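You operate a simulated robot arm through the tools that you are given. There is no shell and no other tool.

You run a simulated two-armed robot. Do the job below in one go: nothing can be reset, and whatever is moved stays where it is left.

Task
Move the black-topped tag to the blue pocket and slot tag B 12 in the red one.
Fine: its print faces out; set the white day knob to TH and the dry-wet lever to WET.

It is judged by the outcome, as a careful person would: the job done as asked, and still so three seconds after it is handed in. It fails if anything else is knocked over, pushed out of place, dropped, spilled or broken.

Robot
Two 7-joint arms with fingered hands on one trunk that stands fixed in place. Base frame: the origin is at the foot of the trunk, x ahead of it, y to its left, z up. Lengths are in mm, angles in degrees, forces in N, time in s.
The left shoulder is at [60, 177, 950], the right one opposite. Payload 4 kg a hand.
Tool frame (each hand has its own): the origin (TCP) lies between the finger pads and is the grasp point; the fingertips stand 37 mm ahead of it; z points along the fingers, y is the line along which they close. Largest opening 124 mm; the body of the gripper starts 43 mm behind the TCP. The gripper is a hand of 3 fingers: y runs from the thumb to the fingers, the wrist lies at [-15, -108, -202] in the tool frame, and closing takes about 1.5 s.
Orientation is told as [roll, pitch, yaw] about the base's x, y, z axes, in that order, counted from this pose: with the fingers straight down and the wrist toward the robot, the tool's x, y and z point along [0, 1, 0], [1, 0, 0] and [0, 0, -1] of the base frame.

Tools
- The arms move only by the tool apply_moves. It takes "left_increments", "right_increments" or both (then of equal length, played together; a hand with none holds still); each is a list of rows, each an object of numbers (a shift or turn left out is 0, a gripper value left out holds the last): "dx", "dy", "dz": the shift along the base's x, y, z in mm; "ax", "ay", "az": the turn, a rotation vector about the base's x, y, z in degrees; "grip": the finger opening in mm, from 0 to 124. In form: [{"dx": .., "dy": .., "dz": .., "ax": .., "ay": .., "az": .., "grip": ..}, ...]. A call has 1 to 20 rows; each row shifts and turns the commanded pose from where the row before left it. Rows are played at 5 a second. More than 50 mm and 8.6 degrees between two rows, or a gripper value outside its range, and nothing of the call is played. Where a pose cannot be reached the arm comes as near as it can. A force on the tool above 40 N (or 10 N above the force at the start of the call, whichever is more), or a blocked arm, ends the call early, and 0.2 s more pass. The fingers move at their own pace (about 72 mm/s each) and stop on an object; they squeeze with about 26 N. The grip force told is the motor's: it shows also when the fingers shut on nothing. Time passes only in rows, and 0.2 s behind the last, so rows that do not move let the fingers close. It gives the time, the measured TCP pose, the force on the tool (base axes), the opening and the grip force at its end, in the units of the frame above (readings bear some noise), with the torque about the TCP (base axes, N m) and any sound that the robot's microphone picked up.
- Cameras (640 x 400 px; columns grow to the right, rows downward): "scene" is now at [41.6, -42.6, 1598.8]; the picture's right is [-0.50, -0.86, 0.00], its down [-0.60, 0.35, -0.72] and it looks along [0.63, -0.37, -0.69] (base axes); focal length 313 px, centre (320, 200). "left" rides on the left gripper at [-64, -76, -137] in its tool frame; the picture's right is [-0.84, -0.26, 0.48], its down [0.48, -0.76, 0.43] and it looks along [0.26, 0.60, 0.76] (tool axes); focal length 256 px, centre (320, 200). "right" rides on the right gripper at [64, -76, -136] in its tool frame; the picture's right is [-0.84, 0.26, -0.48], its down [-0.48, -0.76, 0.43] and it looks along [-0.25, 0.60, 0.76] (tool axes); focal length 256 px, centre (320, 200).
- grab_frame(camera): a new picture of that camera. No time passes.
- slide_trunk(by): slides the trunk up (or, below 0, down) by that many mm; the arms and the scene camera ride with it, the base frame stays. It gives what a move gives, with no picture.
- grasp_type(shape, hand): the hand has 3 fingers and takes this shape, open, in about a second: jaw (thumb against the fingers, like two jaws); tri (thumb and two fingers); tip (a fingertip pinch); poke (one finger out to press); point (the index stretched); flat (the hand flat); cup (the hand cupped); fist (a fist). The gripper value then closes the fingers along that shape, each until it touches; the sizes above hold for jaw. It gives what a move gives, with no picture.
- pan_tilt(pan, tilt): turns the head with the scene camera to pan (to the left, within 86 degrees either way) and tilt (down, from -29 to 69), counted from straight ahead of the robot. It gives what a move gives.
- pixel_to_xyz(camera, pixels): there is no depth. For up to 12 entries [column, row, z] of the newest picture of that camera ("zoom" is the newest enlarged one), the place [x, y] in the base frame at which the ray of that pixel passes the height z, good to about 3 mm. No time passes.
- zoom(camera, box): a new picture of the part [left, top, right, bottom] of that camera's present view, enlarged. No time passes.
- job_done(): hands the job in; it is judged then, once.

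Open the grippers and draw the arms clear of the work before you hand the job in, unless the task says otherwise.

The tools are called as name(argument=value, ...) on one line, values as JSON. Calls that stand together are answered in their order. apply_moves: Moves the arms, as the interface text tells. Its arguments: {"type":"object","properties":{"left_increments":{"type":"array"},"right_increments":{"type":"array"}},"required":[]} The other tools are called the same way: slide_trunk (by) slides the trunk up or down; grasp_type (shape, hand) gives the hand a shape; pan_tilt (pan, tilt) turns the head that bears the scene camera; grab_frame (camera) takes a picture; pixel_to_xyz (camera, pixels) gives the place at which the rays of pixels pass given heights; zoom (camera, box) takes an enlarged picture of a part of a camera's view; job_done () hands the job in.

At the start:

```text
time_s: 0.0
left_tool_pos: [640.3, -19.0, 1192.7]
left_tcp_rot: [0.1, 0.0, -0.1]
left_force: [-0.6, -0.6, -0.3]
left_wrist_torque: [-0.05, 0.01, -0.03]
left_width: 123.3
left_gripper_force: 0.0
left_shape: jaw
right_tool_pos: [389.6, -435.4, 1259.0]
right_tcp_rot: [-0.1, 0.0, 0.0]
right_force: [0.6, -0.7, -0.9]
right_wrist_torque: [-0.01, -0.05, 0.05]
right_width: 123.6
right_gripper_force: 0.0
right_shape: jaw
trunk travel left (down, up): [-475.0, 115.0]
head pan, tilt: [-30.3, 43.6]
```

scene: 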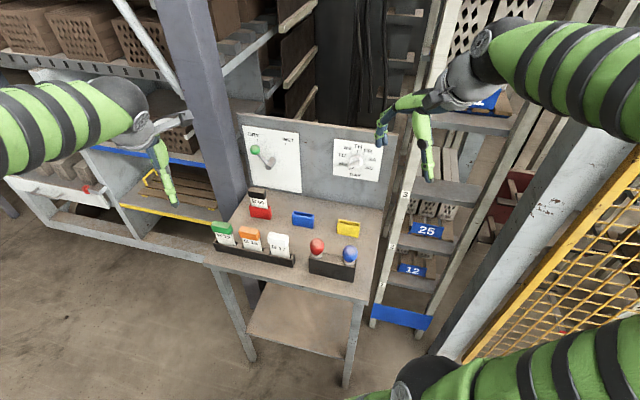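
right: 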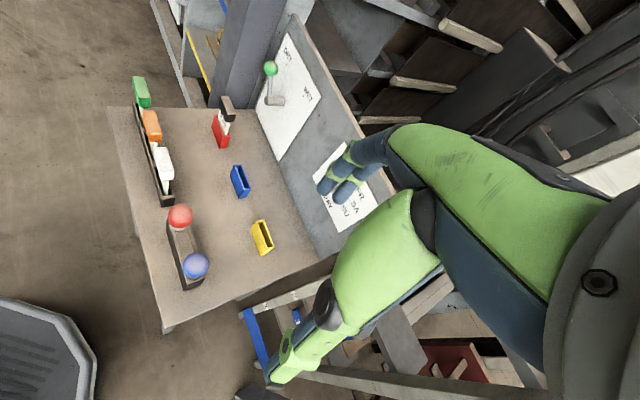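
left: 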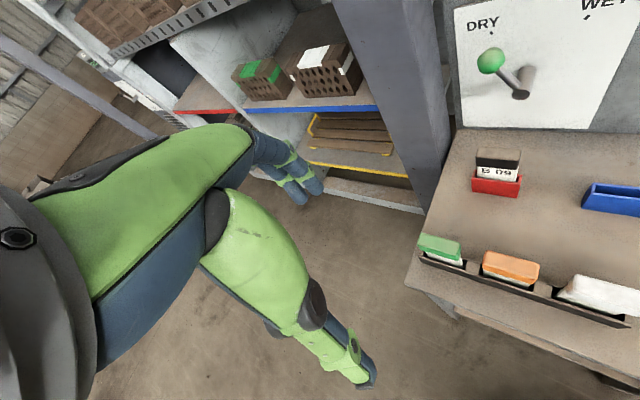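

The scene picture shows the table with pockets around (215-365, 185-280) and the panel with lever (262,155) and knob (355,160). I'll zoom in on both areas to read the tags and labels.

zoom(camera="scene", box=[200, 180, 380, 290])

zoom(camera="scene", box=[230, 110, 400, 215])

zoom(camera="left", box=[400, 120, 640, 340])

```text
3.56 times, centred on (290, 235) of scene
```

zoom: 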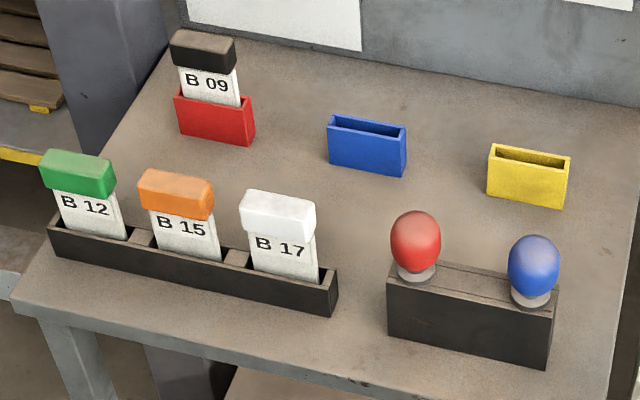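

```text
3.76 times, centred on (315, 162) of scene
```

zoom: 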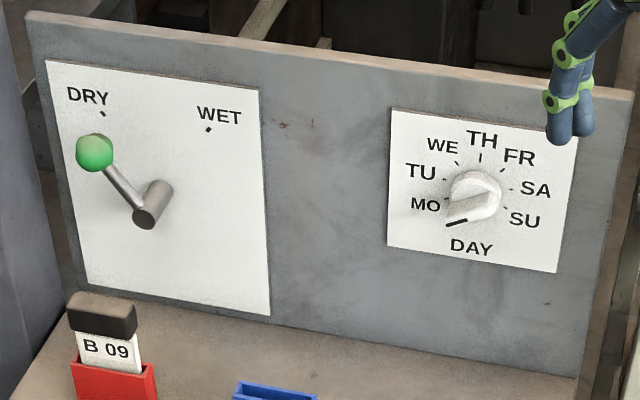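

```text
1.82 times, centred on (520, 230) of left
```

zoom: 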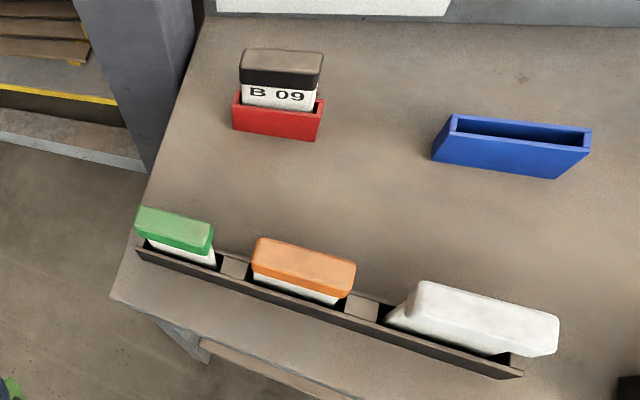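

B 09 (black top) sits in the red pocket, and B 12 (green top) is at the left end of the rack. To get the table height and positions I'll triangulate the red pocket's base corner, (270,219.5) in the scene view and (518,196.5) in the left one, along with other points.

pixel_to_xyz(camera="scene", pixels=[[270, 219.5, 700], [270, 219.5, 800], [270, 219.5, 900], [270, 219.5, 1000], [313.5, 228, 800], [313.5, 228, 900]])

pixel_to_xyz(camera="left", pixels=[[517.6, 196.9, 700], [517.6, 196.9, 800], [517.6, 196.9, 900], [517.6, 196.9, 1000]])

```text
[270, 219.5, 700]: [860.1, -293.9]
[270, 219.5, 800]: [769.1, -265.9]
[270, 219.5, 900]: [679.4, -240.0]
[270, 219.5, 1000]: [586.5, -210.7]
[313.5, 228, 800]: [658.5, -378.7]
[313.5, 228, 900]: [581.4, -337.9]
```

```text
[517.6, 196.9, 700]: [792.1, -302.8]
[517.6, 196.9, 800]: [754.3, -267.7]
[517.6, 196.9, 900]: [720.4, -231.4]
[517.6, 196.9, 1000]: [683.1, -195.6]
```

The triangulation puts the table near z≈825. I'll take a tighter view of the pockets to measure their corners.

zoom(camera="scene", box=[240, 180, 320, 230])

```text
8.00 times, centred on (280, 205) of scene
```

zoom: 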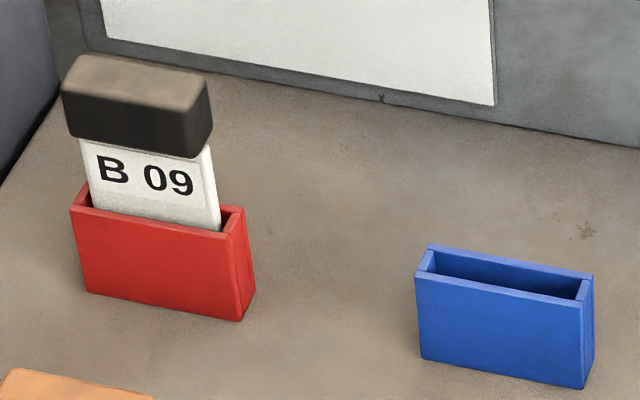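

Reading corners from this zoom: the red base is at (86,291), (240,321) and (256,291), the blue base at (421,358), (585,390) and (597,360), and the panel base line runs (215,62)-(640,148).

pixel_to_xyz(camera="zoom", pixels=[[86, 291, 825], [240, 321, 825], [256, 291, 825], [421, 358, 825], [585, 390, 825], [597, 360, 825], [215, 62, 825], [640, 148, 825], [70, 208, 865], [229, 235, 865], [417, 275, 865], [580, 302, 865]])

zoom(camera="scene", box=[205, 215, 301, 275])

```text
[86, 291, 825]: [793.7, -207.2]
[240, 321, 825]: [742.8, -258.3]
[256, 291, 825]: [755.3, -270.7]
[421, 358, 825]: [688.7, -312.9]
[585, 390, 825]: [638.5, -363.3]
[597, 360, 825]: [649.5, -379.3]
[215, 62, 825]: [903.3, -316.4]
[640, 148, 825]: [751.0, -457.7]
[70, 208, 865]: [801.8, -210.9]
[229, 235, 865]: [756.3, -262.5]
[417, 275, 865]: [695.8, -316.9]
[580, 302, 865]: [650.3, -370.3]
```

```text
6.67 times, centred on (253, 245) of scene
```

zoom: 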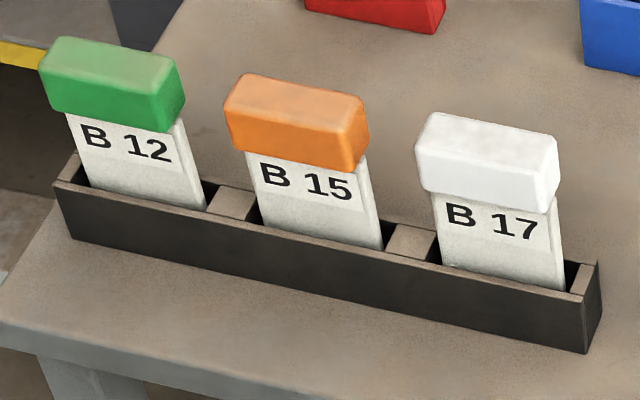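

The pockets and panel run at 45°, with "right" along (-0.707,-0.707) and toward the panel along (0.707,-0.707). Next I'll draw the left arm aside and bring the right hand over the table with yaw -45°, staying high.

apply_moves(left_increments=[{"dy": 40}, {"dy": 40}, {"dy": 40}, {"dy": 40}, {"dy": 40}, {"dy": 30}, {}, {}], right_increments=[{"dx": 40, "dy": 15, "az": -7.5}, {"dx": 40, "dy": 15, "az": -7.5}, {"dx": 40, "dy": 20, "az": -7.5}, {"dx": 40, "dy": 25, "az": -7.5}, {"dx": 40, "dy": 25, "az": -7.5}, {"dx": 30, "dy": 30, "az": -7.5}, {"dx": 20, "dy": 30}, {"dy": 20}])

grab_frame(camera="right")

grab_frame(camera="scene")

```text
time_s: 1.8
left_tool_pos: [640.7, 212.7, 1190.5]
left_tcp_rot: [0.0, 0.0, 0.0]
left_force: [0.3, 0.3, 0.2]
left_wrist_torque: [-0.03, 0.03, 0.03]
left_width: 123.4
left_gripper_force: 0.1
left_shape: jaw
right_tool_pos: [638.6, -255.4, 1260.6]
right_tcp_rot: [0.0, 0.0, -44.9]
right_force: [-0.2, 0.5, -0.1]
right_wrist_torque: [0.02, 0.0, 0.03]
right_width: 123.6
right_gripper_force: 0.2
right_shape: jaw
trunk travel left (down, up): [-475.0, 115.0]
head pan, tilt: [-30.3, 43.6]
```

```text
taken
```

right: 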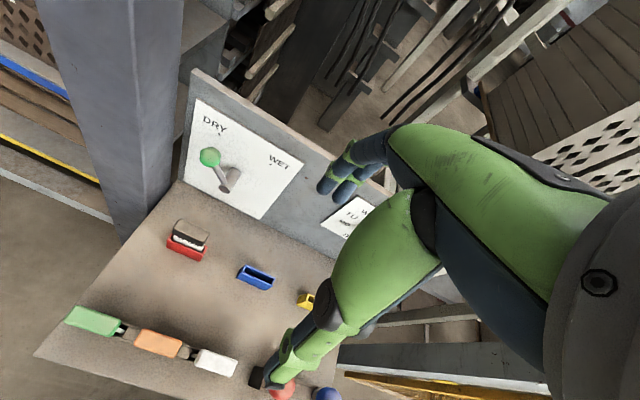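

```text
taken
```

scene: 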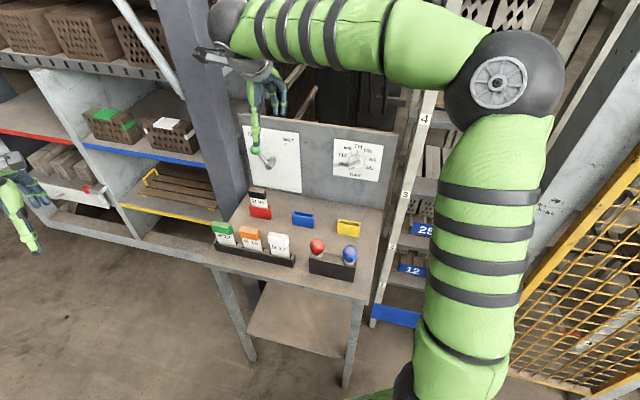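

The right camera now sees the tags at (187,235) and (93,320), and the lever at (210,157). I'll zoom both cameras there to triangulate the tag cap corners.

zoom(camera="right", box=[140, 200, 300, 300])

```text
4.00 times, centred on (220, 250) of right
```

zoom: 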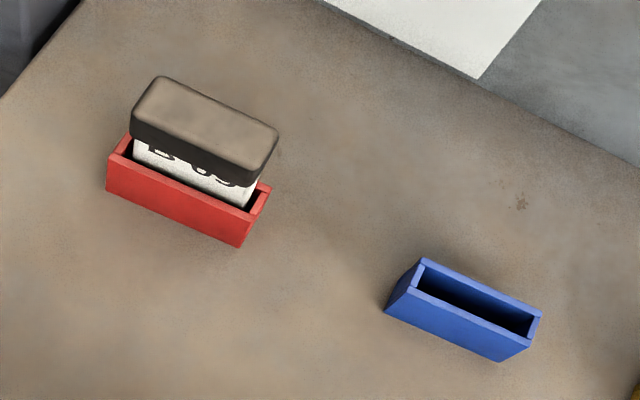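

Red base corners appear at (107,187) and (238,247), blue at (386,311) and (497,361), and the cap top face corners at (158,77), (278,126), (262,165) and (133,112). I'll convert these at candidate heights.

pixel_to_xyz(camera="zoom", pixels=[[107, 187, 825], [238, 247, 825], [238, 247, 845], [386, 311, 825], [497, 361, 825], [107, 160, 875], [248, 213, 875], [158, 77, 920], [278, 126, 920], [262, 165, 920], [133, 112, 920], [133, 112, 940]])

zoom(camera="scene", box=[240, 180, 320, 230])

```text
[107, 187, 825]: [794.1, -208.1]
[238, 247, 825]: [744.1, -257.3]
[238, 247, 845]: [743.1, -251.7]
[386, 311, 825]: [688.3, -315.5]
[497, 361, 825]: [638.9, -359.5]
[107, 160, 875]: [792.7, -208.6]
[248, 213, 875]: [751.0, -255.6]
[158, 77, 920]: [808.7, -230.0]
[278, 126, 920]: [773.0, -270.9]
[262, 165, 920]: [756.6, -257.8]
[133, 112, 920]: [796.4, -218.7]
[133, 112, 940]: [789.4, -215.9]
```

```text
8.00 times, centred on (280, 205) of scene
```

zoom: 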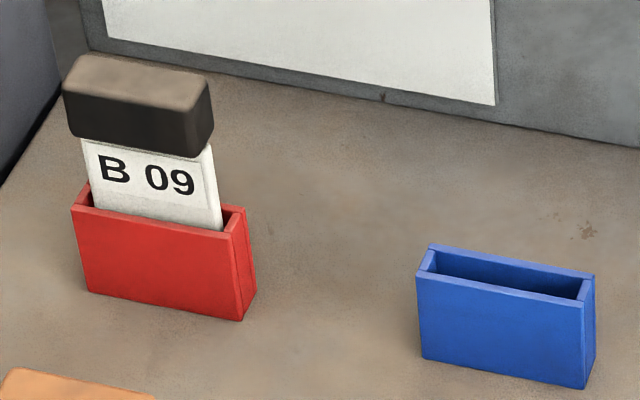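

The table height of 825 agrees between the two cameras. I'll get the cap and pocket-top corners from this scene zoom as well.

pixel_to_xyz(camera="zoom", pixels=[[85, 56, 920], [85, 56, 940], [208, 82, 920], [208, 82, 940], [63, 92, 920], [63, 92, 940], [429, 245, 875], [594, 275, 875], [417, 275, 875], [582, 303, 875], [245, 208, 875], [229, 237, 875]])

zoom(camera="right", box=[40, 200, 200, 400])

```text
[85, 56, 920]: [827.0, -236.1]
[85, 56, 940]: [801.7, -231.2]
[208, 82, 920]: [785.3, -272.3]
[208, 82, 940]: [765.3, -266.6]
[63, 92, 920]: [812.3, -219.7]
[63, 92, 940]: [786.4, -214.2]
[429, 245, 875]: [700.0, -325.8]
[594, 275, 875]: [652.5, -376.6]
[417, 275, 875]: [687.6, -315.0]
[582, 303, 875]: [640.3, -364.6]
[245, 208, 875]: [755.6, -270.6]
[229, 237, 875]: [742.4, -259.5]
```

```text
2.00 times, centred on (120, 300) of right
```

zoom: 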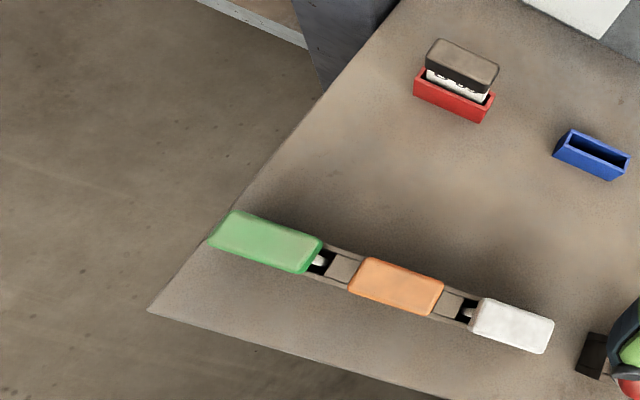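

Cap top is at z≈939, centred near (777,-241). Red pocket centre is (774.7,-239) and blue centre (670,-345), so the shift between them is about (-105.3,-105.3). Now I'll triangulate the lever ball, scene (255.2,149.3) and right (210,157), and the knob, to see how much room the hand has.

pixel_to_xyz(camera="scene", pixels=[[255.2, 149.3, 950], [255.2, 149.3, 1000], [255.2, 149.3, 1050], [269.8, 163.3, 950], [269.8, 163.3, 1000], [356.3, 160.8, 950], [356.3, 160.8, 1000]])

pixel_to_xyz(camera="right", pixels=[[210, 157, 950], [210, 157, 1000], [210, 157, 1050], [229, 178, 950], [229, 178, 1000]])

zoom(camera="right", box=[170, 60, 330, 240])

```text
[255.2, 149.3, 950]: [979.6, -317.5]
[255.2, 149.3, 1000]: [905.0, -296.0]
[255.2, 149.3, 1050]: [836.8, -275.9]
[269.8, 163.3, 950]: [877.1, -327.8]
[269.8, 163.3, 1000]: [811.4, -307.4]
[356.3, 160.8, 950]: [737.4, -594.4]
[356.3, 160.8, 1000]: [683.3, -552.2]
```

```text
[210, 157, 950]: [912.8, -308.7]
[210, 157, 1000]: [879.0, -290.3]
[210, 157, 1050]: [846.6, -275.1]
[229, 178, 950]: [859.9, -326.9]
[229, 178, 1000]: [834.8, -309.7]
```

```text
2.22 times, centred on (250, 150) of right
```

zoom: 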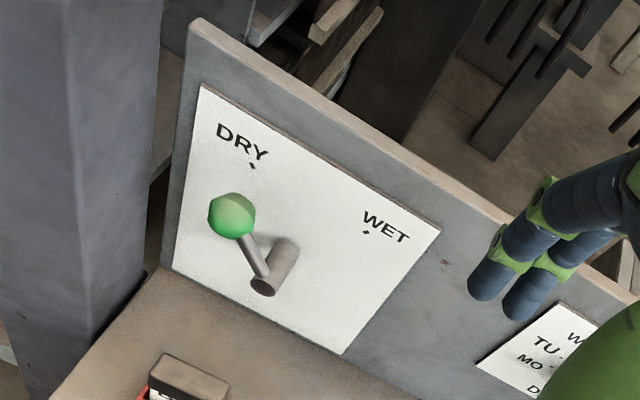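

The ball is at about (855,-280,1036), roughly 60 mm off the panel and about 85 mm behind the red pocket's plane. I'll check the shape of the right hand, in case its knuckles could hit the lever.

zoom(camera="scene", box=[180, 20, 340, 190])

grab_frame(camera="left")

```text
2.35 times, centred on (260, 105) of scene
```

zoom: 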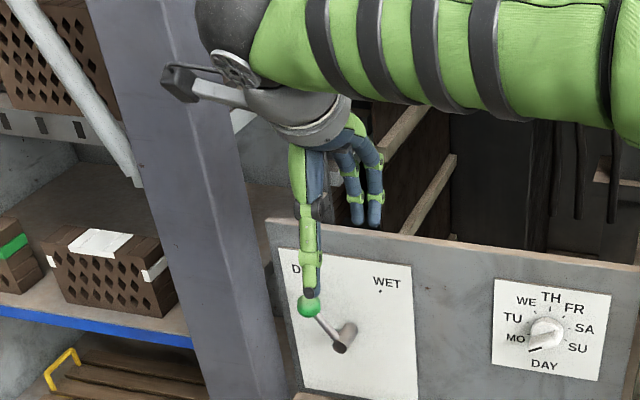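

```text
taken
```

left: 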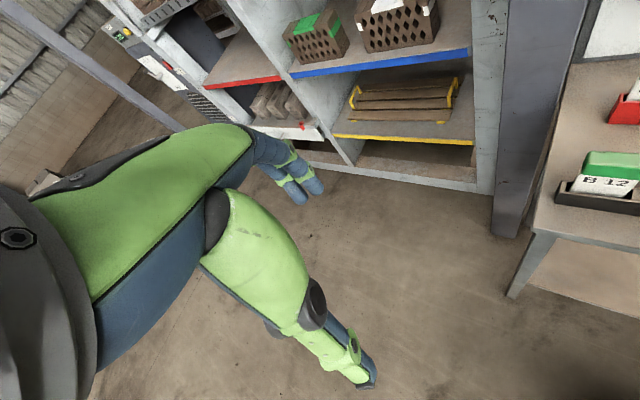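

The knuckles reach about 60 mm toward the panel, while the ball's near edge is about 72 mm away, so the hand should fit. I'll narrow the opening to 70 mm and go above the black cap at (776.5,-240.5), stopping at z≈1035 to check.

apply_moves(right_increments=[{"dx": 35, "dy": 4, "grip": 70}, {"dx": 35, "dy": 4}, {"dx": 35, "dy": 4}, {"dx": 33, "dy": 3}, {"dz": -45}, {"dz": -45}, {"dz": -45}, {"dz": -45}, {"dz": -45}, {}, {}])

grab_frame(camera="right")

zoom(camera="scene", box=[200, 80, 360, 240])

```text
time_s: 4.2
left_tool_pos: [640.9, 211.5, 1191.4]
left_tcp_rot: [0.0, 0.1, 0.0]
left_force: [0.8, 0.8, 0.0]
left_wrist_torque: [0.01, -0.01, 0.01]
left_width: 123.7
left_gripper_force: 0.1
left_shape: jaw
right_tool_pos: [776.6, -241.4, 1035.9]
right_tcp_rot: [0.0, -0.1, -45.0]
right_force: [0.2, -0.9, 0.0]
right_wrist_torque: [0.0, -0.02, 0.01]
right_width: 70.6
right_gripper_force: 0.0
right_shape: jaw
trunk travel left (down, up): [-475.0, 115.0]
head pan, tilt: [-30.3, 43.6]
```

```text
taken
```

right: 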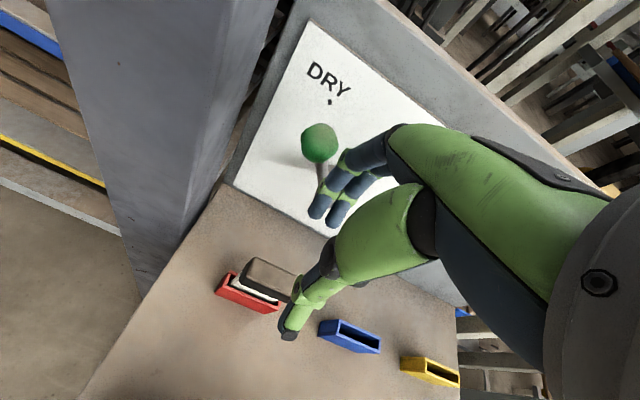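

```text
2.50 times, centred on (280, 160) of scene
```

zoom: 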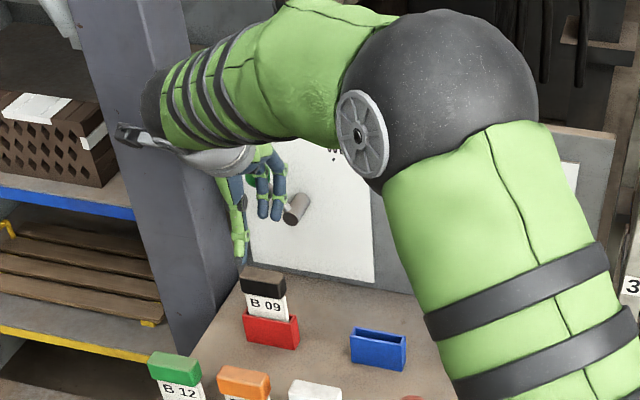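

The hand hangs above the cap and the lever ball is clear. I'll zoom the right view at the tag, about (255,280), to refine its centre before going down.

zoom(camera="right", box=[200, 235, 320, 320])

```text
4.71 times, centred on (260, 278) of right
```

zoom: 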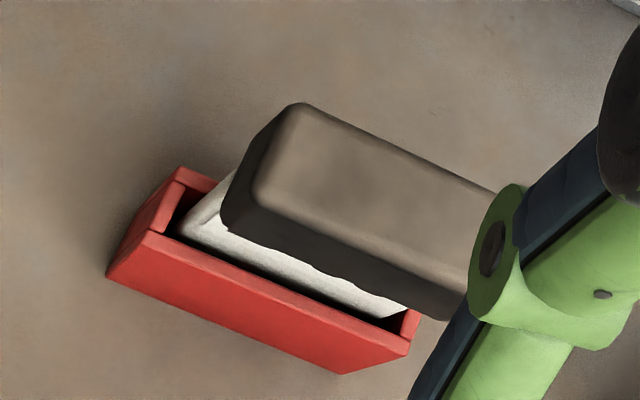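

Cap top corners are at (300,103) back-left and (255,198) front-left. The pocket top corners are at (147,232), (181,168) and (408,352). Converting these.

pixel_to_xyz(camera="zoom", pixels=[[300, 103, 939], [255, 200, 939], [485, 195, 939], [440, 265, 939], [222, 228, 915], [437, 320, 915], [147, 232, 875], [181, 168, 875], [408, 352, 875], [107, 277, 825], [340, 374, 825]])

```text
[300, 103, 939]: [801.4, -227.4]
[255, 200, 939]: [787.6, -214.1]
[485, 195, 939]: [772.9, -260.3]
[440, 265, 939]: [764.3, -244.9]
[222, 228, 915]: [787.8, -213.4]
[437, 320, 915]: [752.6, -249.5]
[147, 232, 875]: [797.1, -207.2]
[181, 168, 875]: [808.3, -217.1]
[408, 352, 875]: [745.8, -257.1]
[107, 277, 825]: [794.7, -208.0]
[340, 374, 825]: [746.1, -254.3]
```

The tag is centred in its pocket at about (776.8,-238). I'll shift +3 mm in y, descend to z≈927 and close.

apply_moves(right_increments=[{"dy": 3, "dz": -30}, {"dz": -30}, {"dz": -25}, {"dz": -15}, {"dz": -9}, {}])

grab_frame(camera="right")

zoom(camera="scene", box=[200, 140, 320, 240])

```text
time_s: 5.6
left_tool_pos: [640.7, 211.6, 1191.9]
left_tcp_rot: [0.0, 0.0, -0.1]
left_force: [0.2, 0.0, 0.2]
left_wrist_torque: [0.02, 0.01, -0.02]
left_width: 123.5
left_gripper_force: 0.0
left_shape: jaw
right_tool_pos: [777.5, -237.5, 924.0]
right_tcp_rot: [-0.1, -0.1, -45.0]
right_force: [0.7, 0.7, -0.6]
right_wrist_torque: [0.0, 0.0, -0.01]
right_width: 70.5
right_gripper_force: 0.2
right_shape: jaw
trunk travel left (down, up): [-475.0, 115.0]
head pan, tilt: [-30.3, 43.6]
```

```text
taken
```

right: 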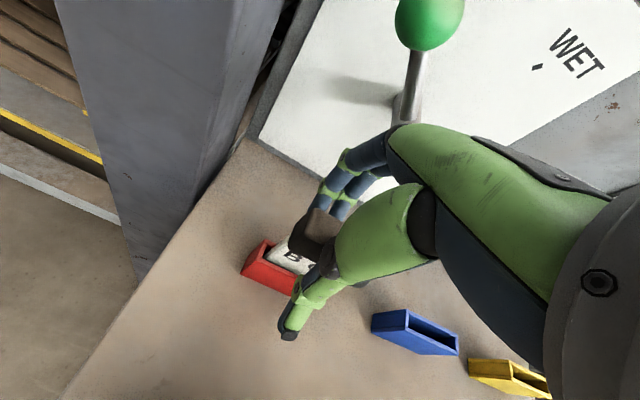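

```text
4.00 times, centred on (260, 190) of scene
```

zoom: 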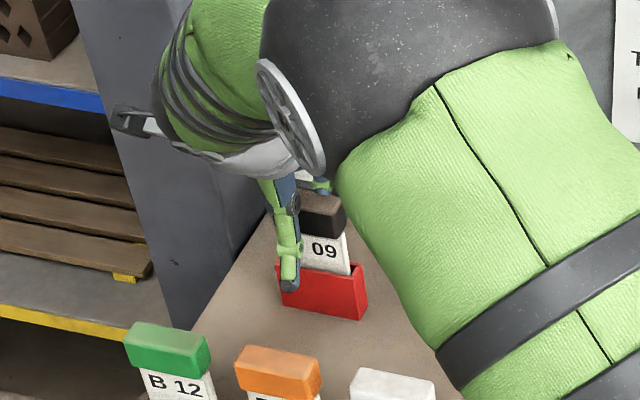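

The thumb is in front of the cap and the fingers behind it. Closing in two steps.

apply_moves(right_increments=[{"grip": 30}, {}, {}, {"grip": 0}, {}, {}, {}, {}])

grab_frame(camera="right")

zoom(camera="scene", box=[220, 160, 320, 230])

```text
time_s: 7.4
left_tool_pos: [639.7, 212.1, 1190.3]
left_tcp_rot: [-0.1, 0.0, 0.0]
left_force: [-0.1, -0.2, 0.3]
left_wrist_torque: [-0.02, -0.01, 0.03]
left_width: 123.6
left_gripper_force: 0.0
left_shape: jaw
right_tool_pos: [777.0, -236.7, 924.3]
right_tcp_rot: [0.0, 0.0, -45.0]
right_force: [-4.3, 2.8, -1.3]
right_wrist_torque: [-0.34, -0.36, 0.0]
right_width: 18.7
right_gripper_force: 26.1
right_shape: jaw
trunk travel left (down, up): [-475.0, 115.0]
head pan, tilt: [-30.3, 43.6]
```

```text
taken
```

right: 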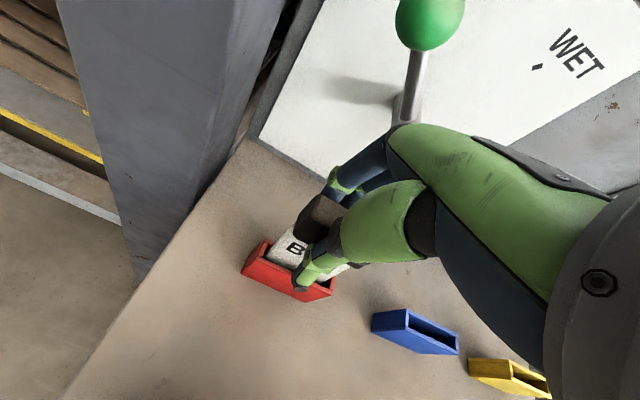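

```text
5.71 times, centred on (270, 195) of scene
```

zoom: 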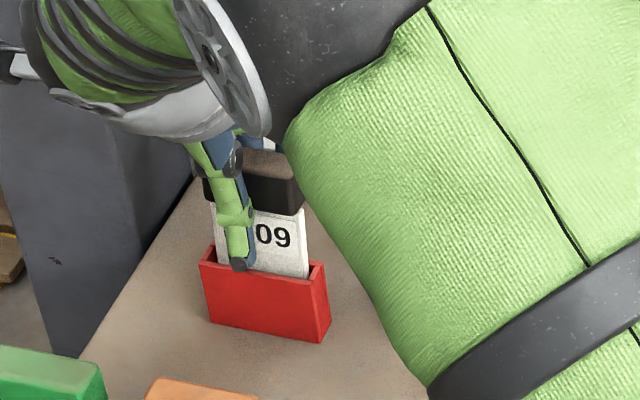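

The cap is held at 18.7 mm width with about 5 N of side force toward the front. I'll ease 1 mm to the front, then lift slowly.

apply_moves(right_increments=[{"dx": -0.7, "dy": 0.7}, {"dz": 5}, {"dz": 10}, {"dz": 15}, {"dz": 20}, {"dz": 20}, {}])

grab_frame(camera="right")

zoom(camera="scene", box=[220, 130, 340, 230])

```text
time_s: 9.0
left_tool_pos: [640.3, 212.0, 1191.9]
left_tcp_rot: [0.0, 0.0, 0.0]
left_force: [0.3, -1.0, -0.7]
left_wrist_torque: [-0.01, 0.02, 0.04]
left_width: 123.7
left_gripper_force: 0.2
left_shape: jaw
right_tool_pos: [777.6, -235.8, 995.5]
right_tcp_rot: [0.2, 0.0, -44.8]
right_force: [0.8, 0.2, -0.3]
right_wrist_torque: [-0.02, 0.01, 0.0]
right_width: 13.9
right_gripper_force: 26.0
right_shape: jaw
trunk travel left (down, up): [-475.0, 115.0]
head pan, tilt: [-30.3, 43.6]
```

```text
taken
```

right: 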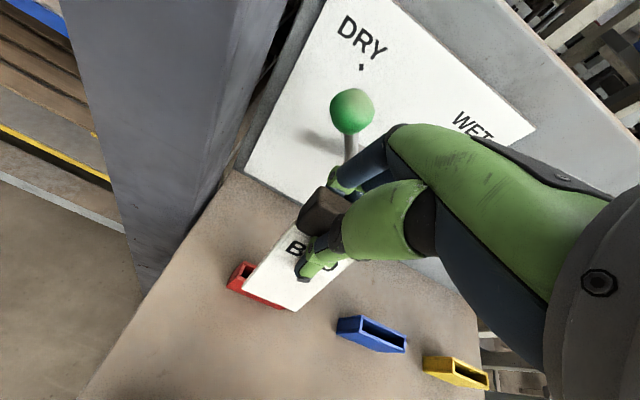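

```text
4.00 times, centred on (280, 180) of scene
```

zoom: 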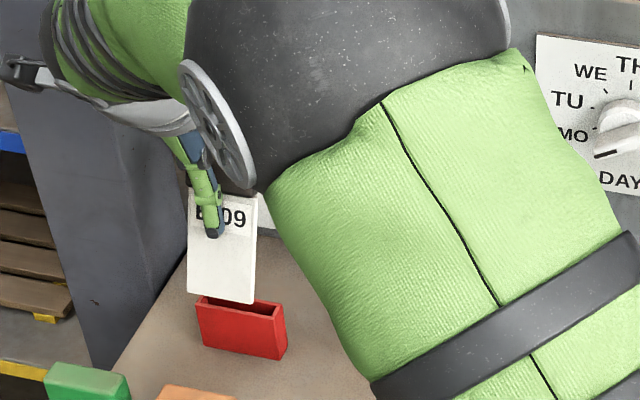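

The tag came up, though the width fell to 13.9 mm, so it may have tilted in the grip. I'll zoom in to check its lower edge against the pocket.

zoom(camera="right", box=[215, 170, 415, 370])

grab_frame(camera="left")

```text
2.00 times, centred on (315, 270) of right
```

zoom: 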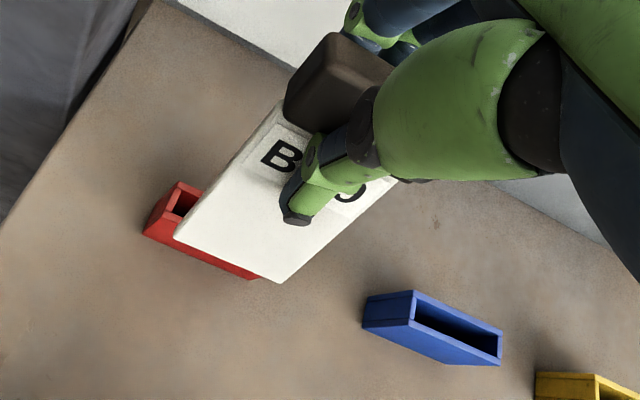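

```text
taken
```

left: 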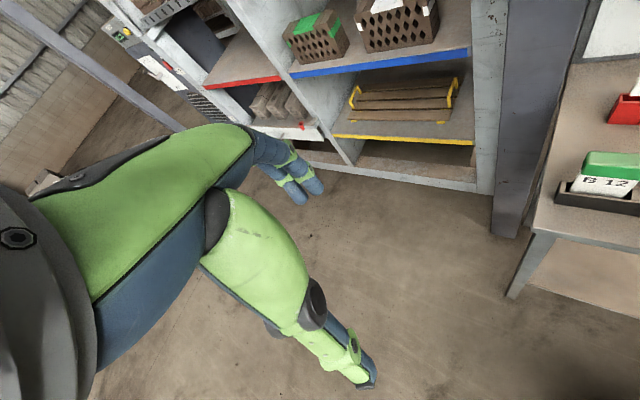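

Plate bottom corners show at (173,237) and (281,283) in the right zoom, and at (247.5,203) and (263,206) in the scene view. I'll triangulate them to find the tilt.

pixel_to_xyz(camera="zoom", pixels=[[173, 237, 880], [173, 237, 900], [281, 283, 880], [281, 283, 900], [283, 105, 986], [300, 78, 986], [335, 33, 1010]])

pixel_to_xyz(camera="scene", pixels=[[247.5, 203, 880], [247.5, 203, 900], [263, 206, 880], [263, 206, 900]])

```text
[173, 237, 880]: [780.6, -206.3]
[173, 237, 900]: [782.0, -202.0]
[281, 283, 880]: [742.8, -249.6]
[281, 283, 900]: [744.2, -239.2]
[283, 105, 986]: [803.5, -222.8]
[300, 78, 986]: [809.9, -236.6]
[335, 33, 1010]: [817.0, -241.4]
```

```text
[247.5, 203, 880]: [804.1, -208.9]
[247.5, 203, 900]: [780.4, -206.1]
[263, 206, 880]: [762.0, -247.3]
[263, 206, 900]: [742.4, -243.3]
```

The tag's bottom edge sits about 16 mm toward the front of the TCP, so it's tilted roughly 10° in the grip. I'll raise it a little and turn the hand 10° about the table's right axis so the tag hangs vertical, then measure again.

apply_moves(right_increments=[{"dz": 15, "ax": -3.55, "ay": -3.55}, {"dz": 10, "ax": -3.55, "ay": -3.55}, {}, {}])

zoom(camera="scene", box=[215, 150, 295, 220])

zoom(camera="right", box=[215, 170, 375, 330])

```text
time_s: 10.0
left_tool_pos: [640.4, 213.2, 1190.8]
left_tcp_rot: [0.0, 0.0, -0.1]
left_force: [-0.1, -0.1, 0.4]
left_wrist_torque: [-0.02, -0.01, 0.02]
left_width: 123.7
left_gripper_force: 0.1
left_shape: jaw
right_tool_pos: [777.7, -236.4, 1021.2]
right_tcp_rot: [0.0, -10.1, -45.1]
right_force: [0.1, 0.0, 0.5]
right_wrist_torque: [-0.04, 0.01, 0.0]
right_width: 13.7
right_gripper_force: 26.1
right_shape: jaw
trunk travel left (down, up): [-475.0, 115.0]
head pan, tilt: [-30.3, 43.6]
```

```text
5.71 times, centred on (255, 185) of scene
```

zoom: 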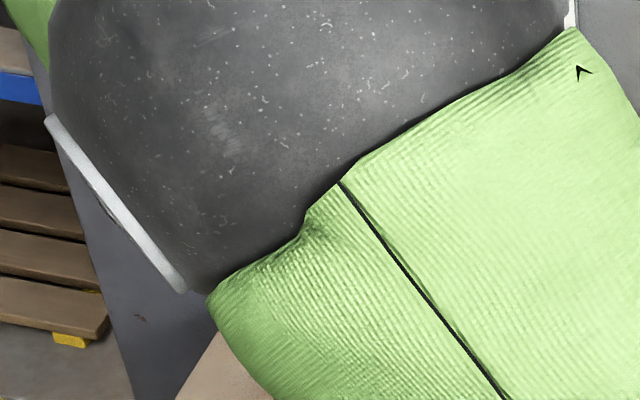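

```text
2.50 times, centred on (295, 250) of right
```

zoom: 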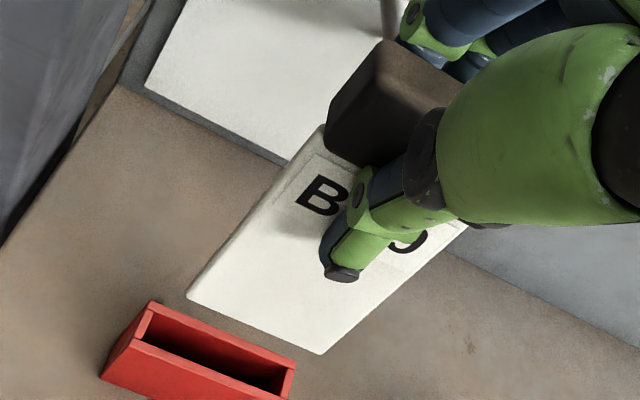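

The elbow now hides the scene camera's view. I'll turn the left hand about -80° so its camera looks at the table from the front.

apply_moves(left_increments=[{"az": -8, "dy": -5}, {"az": -8, "dy": -5}, {"az": -8, "dy": -5}, {"az": -8, "dy": -5}, {"az": -8, "dy": -5}, {"az": -8}, {"az": -8}, {"az": -8}, {"az": -8}, {"az": -8}, {}])

grab_frame(camera="left")

```text
time_s: 12.4
left_tool_pos: [640.8, 187.3, 1192.2]
left_tcp_rot: [0.0, 0.0, -80.2]
left_force: [0.8, -0.5, -0.6]
left_wrist_torque: [0.03, 0.03, 0.02]
left_width: 123.8
left_gripper_force: 0.0
left_shape: jaw
right_tool_pos: [777.4, -236.6, 1020.6]
right_tcp_rot: [0.0, -10.0, -45.0]
right_force: [0.1, -0.6, 0.1]
right_wrist_torque: [-0.03, -0.02, 0.01]
right_width: 13.5
right_gripper_force: 25.6
right_shape: jaw
trunk travel left (down, up): [-475.0, 115.0]
head pan, tilt: [-30.3, 43.6]
```

```text
taken
```

left: 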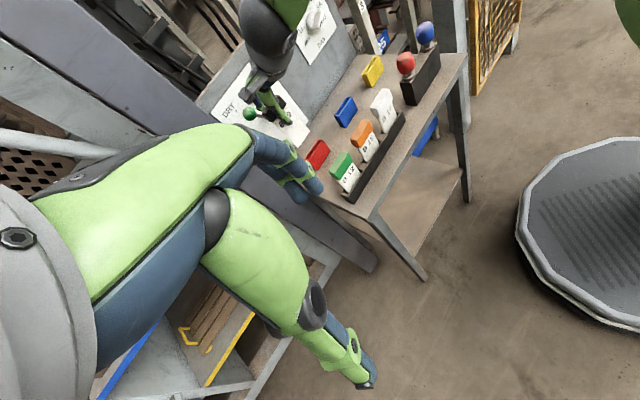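

The left camera sees the table front: the red pocket at (317,155) and the held tag near (275,115). I'll zoom in there.

zoom(camera="left", box=[230, 70, 390, 190])

```text
3.33 times, centred on (310, 130) of left
```

zoom: 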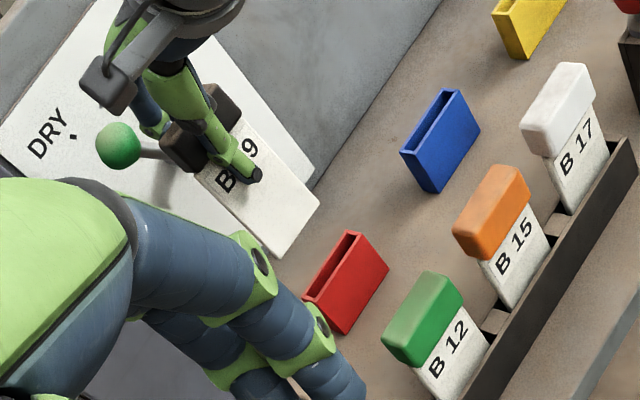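

Plate corners in this zoom: bottom (278,258) and (320,200), top left by the cap (199,178). I'll convert these, and re-zoom the right camera for the same points.

pixel_to_xyz(camera="zoom", pixels=[[278, 258, 900], [278, 258, 930], [320, 200, 900], [320, 200, 930], [199, 178, 990], [199, 178, 1020]])

zoom(camera="right", box=[215, 170, 375, 330])

pixel_to_xyz(camera="zoom", pixels=[[187, 297, 900], [187, 297, 930], [320, 354, 900], [320, 354, 930], [320, 135, 990], [320, 135, 1020], [148, 302, 875], [101, 375, 825], [295, 367, 875]])

```text
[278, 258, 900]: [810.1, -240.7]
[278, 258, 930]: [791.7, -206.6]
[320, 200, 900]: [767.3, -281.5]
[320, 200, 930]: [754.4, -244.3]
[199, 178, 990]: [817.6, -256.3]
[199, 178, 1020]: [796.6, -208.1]
```

```text
2.50 times, centred on (295, 250) of right
```

zoom: 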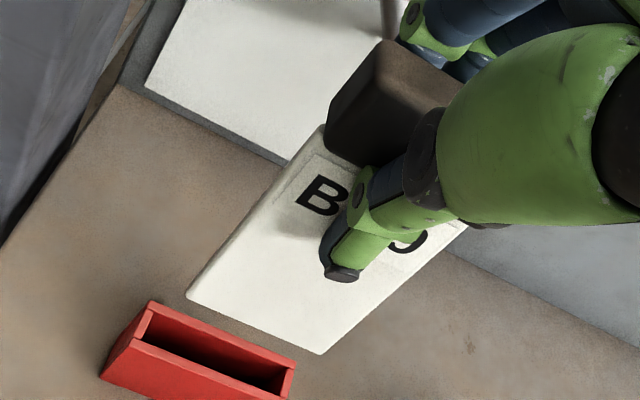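

```text
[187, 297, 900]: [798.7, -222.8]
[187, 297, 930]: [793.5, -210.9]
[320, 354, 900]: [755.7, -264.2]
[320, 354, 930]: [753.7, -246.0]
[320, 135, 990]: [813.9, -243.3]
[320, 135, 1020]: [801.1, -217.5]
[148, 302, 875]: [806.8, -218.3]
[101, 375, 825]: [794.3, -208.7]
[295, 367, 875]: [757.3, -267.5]
```

The bottom edge is now at d≈710, near where it should be, but the tilt estimate from the upper corner is ambiguous. I'll take sharper zooms from both cameras and intersect the side-edge lines.

zoom(camera="left", box=[270, 90, 330, 150])

zoom(camera="right", box=[280, 200, 410, 300])

```text
6.67 times, centred on (300, 120) of left
```

zoom: 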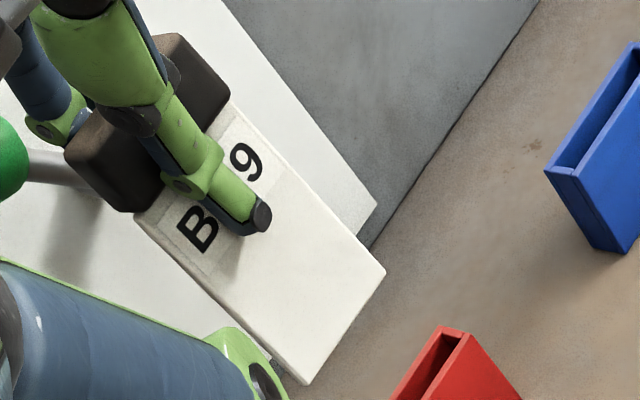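

```text
4.00 times, centred on (345, 250) of right
```

zoom: 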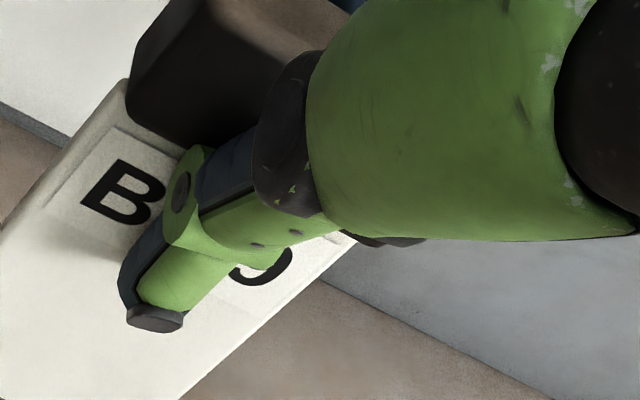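

I'll triangulate the foot of the "B" spine, left zoom (200,253) and right zoom (82,197), and the "B" top, then compare them with the bottom corner to get the tilt of the front face.

pixel_to_xyz(camera="zoom", pixels=[[82, 197, 980], [82, 197, 1010], [118, 160, 980], [118, 160, 1010], [290, 250, 980], [290, 250, 1010]])

zoom(camera="left", box=[270, 90, 330, 150])

pixel_to_xyz(camera="zoom", pixels=[[200, 253, 980], [200, 253, 1010], [177, 230, 980], [177, 230, 1010], [262, 163, 980], [262, 163, 1010], [305, 385, 910], [305, 385, 930], [385, 272, 910], [385, 272, 930]])

```text
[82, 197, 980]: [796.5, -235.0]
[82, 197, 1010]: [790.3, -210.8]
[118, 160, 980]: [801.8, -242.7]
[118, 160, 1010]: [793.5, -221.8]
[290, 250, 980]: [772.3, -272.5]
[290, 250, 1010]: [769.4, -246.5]
```

```text
6.67 times, centred on (300, 120) of left
```

zoom: 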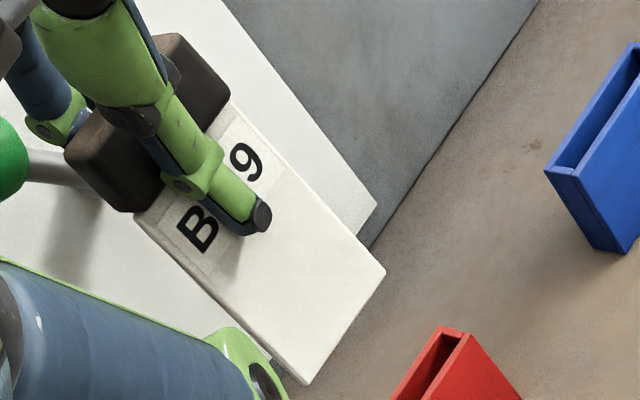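

```text
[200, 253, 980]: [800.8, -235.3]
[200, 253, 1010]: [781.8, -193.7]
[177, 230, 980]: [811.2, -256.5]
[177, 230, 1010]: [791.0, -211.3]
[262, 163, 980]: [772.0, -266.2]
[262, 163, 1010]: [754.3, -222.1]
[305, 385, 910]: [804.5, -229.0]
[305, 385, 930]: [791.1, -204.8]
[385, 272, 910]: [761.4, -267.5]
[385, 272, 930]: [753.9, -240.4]
```

The "B" at z≈992 comes out at d≈725 while the bottom edge at z≈926 is at d≈710, so about 12° of tilt seems to remain. I'll confirm this with the cap corners.

pixel_to_xyz(camera="zoom", pixels=[[131, 212, 1000], [131, 212, 1020], [65, 152, 1020], [65, 152, 1040], [230, 95, 1000], [230, 95, 1020], [175, 33, 1020], [175, 33, 1040]])

zoom(camera="right", box=[270, 170, 400, 270])

```text
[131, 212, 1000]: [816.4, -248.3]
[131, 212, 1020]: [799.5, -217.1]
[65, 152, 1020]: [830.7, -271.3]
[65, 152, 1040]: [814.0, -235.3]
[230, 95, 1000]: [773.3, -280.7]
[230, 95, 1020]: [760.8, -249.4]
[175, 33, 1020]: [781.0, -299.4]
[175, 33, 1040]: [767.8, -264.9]
```

```text
4.00 times, centred on (335, 220) of right
```

zoom: 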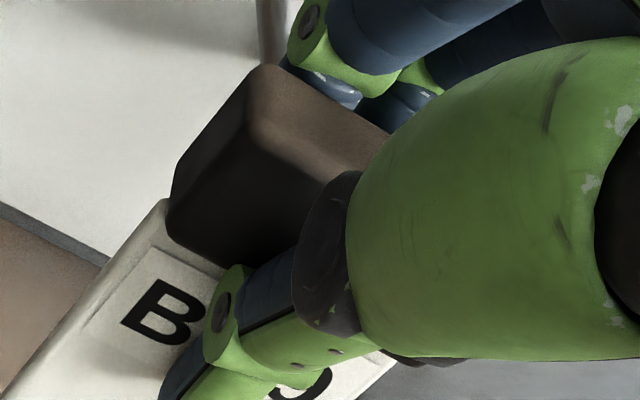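

Cap bottom front-left corner is at (168,235) here and (131,212) in the left zoom, and the top left corner is near (250,110) here. Converting these.

pixel_to_xyz(camera="zoom", pixels=[[168, 235, 1000], [168, 235, 1020], [160, 285, 980], [160, 285, 1000], [120, 322, 980], [120, 322, 1000]])

zoom(camera="left", box=[272, 95, 302, 125])

```text
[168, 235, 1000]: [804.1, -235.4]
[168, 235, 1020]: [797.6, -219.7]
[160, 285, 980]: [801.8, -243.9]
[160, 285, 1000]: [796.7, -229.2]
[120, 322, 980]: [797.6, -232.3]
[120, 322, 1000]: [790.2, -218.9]
```

```text
13.33 times, centred on (287, 110) of left
```

zoom: 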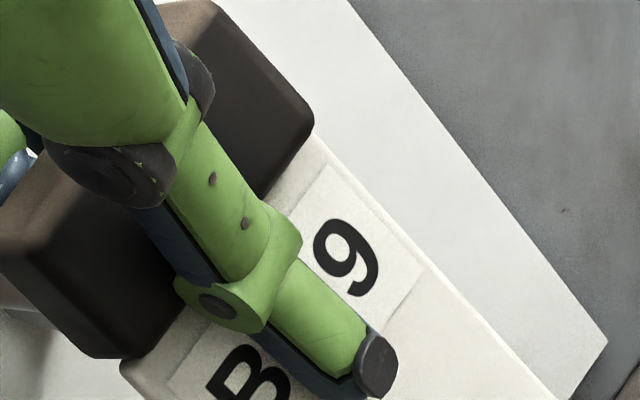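

Cap and plate points agree that about 10° of tilt remains, with the tag sitting behind the TCP by about 13 mm. I'll rotate another 10° the same way while shifting 12 mm to the front, then re-measure.

apply_moves(right_increments=[{"dx": -4.2, "dy": 4.2, "ax": -3.55, "ay": -3.55}, {"dx": -4.2, "dy": 4.2, "ax": -3.55, "ay": -3.55}, {}, {}])

zoom(camera="left", box=[270, 90, 330, 150])

zoom(camera="right", box=[215, 170, 375, 330])

```text
time_s: 13.4
left_tool_pos: [640.4, 186.8, 1191.7]
left_tcp_rot: [0.0, 0.0, -80.0]
left_force: [-1.2, -0.5, -0.4]
left_wrist_torque: [0.0, 0.0, 0.01]
left_width: 123.5
left_gripper_force: 0.0
left_shape: jaw
right_tool_pos: [769.0, -228.5, 1020.0]
right_tcp_rot: [0.0, -20.2, -45.1]
right_force: [-0.8, 0.2, -0.6]
right_wrist_torque: [0.04, -0.02, 0.01]
right_width: 13.7
right_gripper_force: 26.5
right_shape: jaw
trunk travel left (down, up): [-475.0, 115.0]
head pan, tilt: [-30.3, 43.6]
```

```text
6.67 times, centred on (300, 120) of left
```

zoom: 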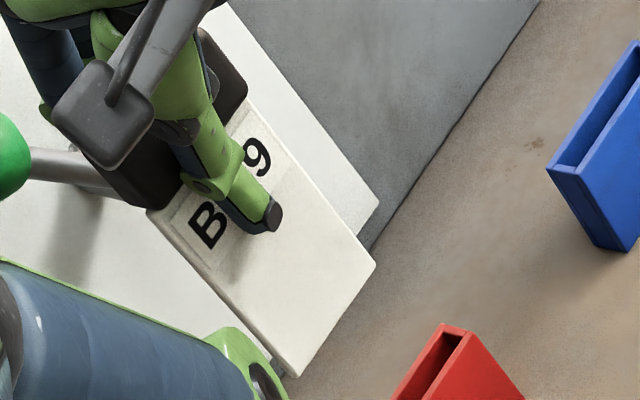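

```text
2.50 times, centred on (295, 250) of right
```

zoom: 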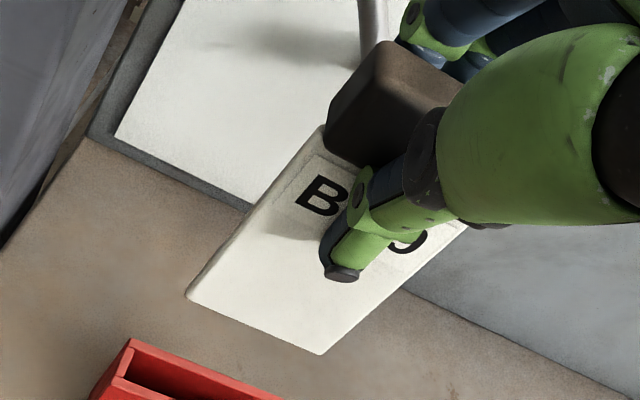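

The tag is still firm in the grip. Querying the same points (bottom corners and "B" spine) in both zooms.

pixel_to_xyz(camera="zoom", pixels=[[187, 297, 910], [187, 297, 930], [320, 354, 910], [320, 354, 930], [296, 201, 970], [296, 201, 1000], [318, 175, 980], [318, 175, 1010]])

zoom(camera="left", box=[270, 90, 330, 150])

pixel_to_xyz(camera="zoom", pixels=[[294, 378, 910], [294, 378, 930], [375, 264, 910], [375, 264, 930], [210, 249, 970], [210, 249, 1000], [188, 225, 980], [188, 225, 1010]])

```text
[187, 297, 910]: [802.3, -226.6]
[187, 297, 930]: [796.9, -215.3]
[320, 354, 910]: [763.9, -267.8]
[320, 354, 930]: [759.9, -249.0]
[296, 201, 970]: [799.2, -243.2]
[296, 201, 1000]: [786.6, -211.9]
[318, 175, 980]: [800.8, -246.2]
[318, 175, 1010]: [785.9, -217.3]
```

```text
6.67 times, centred on (300, 120) of left
```

zoom: 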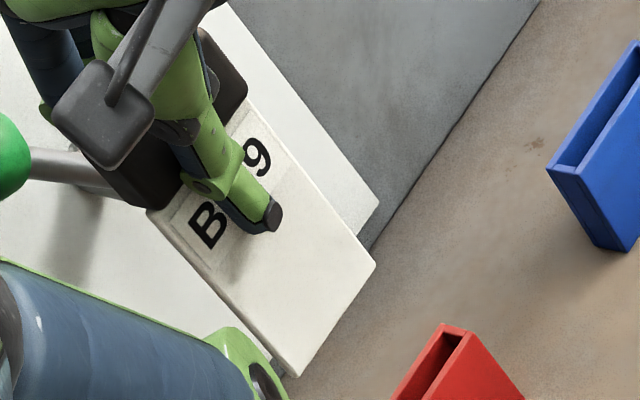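

```text
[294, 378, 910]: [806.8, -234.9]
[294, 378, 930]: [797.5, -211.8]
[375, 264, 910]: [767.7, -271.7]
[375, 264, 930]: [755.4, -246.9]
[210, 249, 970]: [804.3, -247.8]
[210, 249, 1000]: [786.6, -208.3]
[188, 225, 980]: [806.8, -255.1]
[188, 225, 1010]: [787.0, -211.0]
```

The tag now hangs vertical to within about 2°, with its front face at d≈718 and u centre ≈-383. I'll move it over the blue pocket by (-110,-105) at this height and check alignment.

apply_moves(right_increments=[{"dx": -27.5, "dy": -26.2}, {"dx": -27.5, "dy": -26.2}, {"dx": -27.5, "dy": -26.2}, {"dx": -27.5, "dy": -26.2}, {}, {}])

zoom(camera="left", box=[300, 60, 372, 120])

zoom(camera="right", box=[215, 210, 375, 370])

grab_frame(camera="scene")

```text
time_s: 14.8
left_tool_pos: [640.7, 186.8, 1191.7]
left_tcp_rot: [0.1, 0.1, -80.0]
left_force: [-0.4, -0.8, -0.1]
left_wrist_torque: [0.01, -0.01, 0.01]
left_width: 123.7
left_gripper_force: 0.0
left_shape: jaw
right_tool_pos: [659.2, -332.2, 1020.4]
right_tcp_rot: [0.0, -20.1, -45.0]
right_force: [0.7, -1.0, -0.5]
right_wrist_torque: [-0.02, 0.02, 0.02]
right_width: 13.7
right_gripper_force: 26.7
right_shape: jaw
trunk travel left (down, up): [-475.0, 115.0]
head pan, tilt: [-30.3, 43.6]
```

```text
6.67 times, centred on (336, 90) of left
```

zoom: 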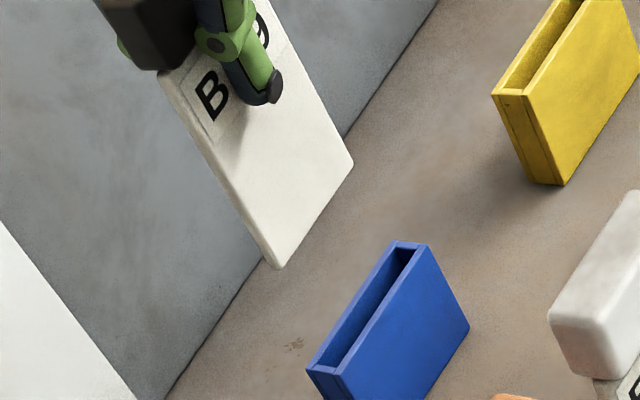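

```text
2.50 times, centred on (295, 290) of right
```

zoom: 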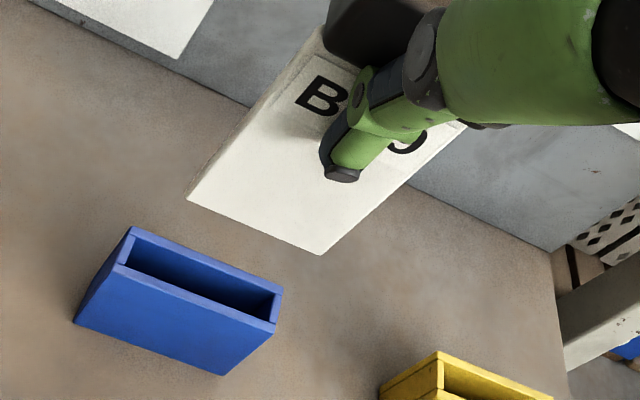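

```text
taken
```

scene: 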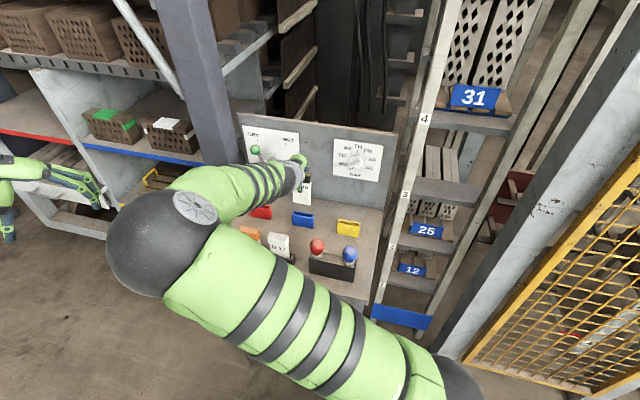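

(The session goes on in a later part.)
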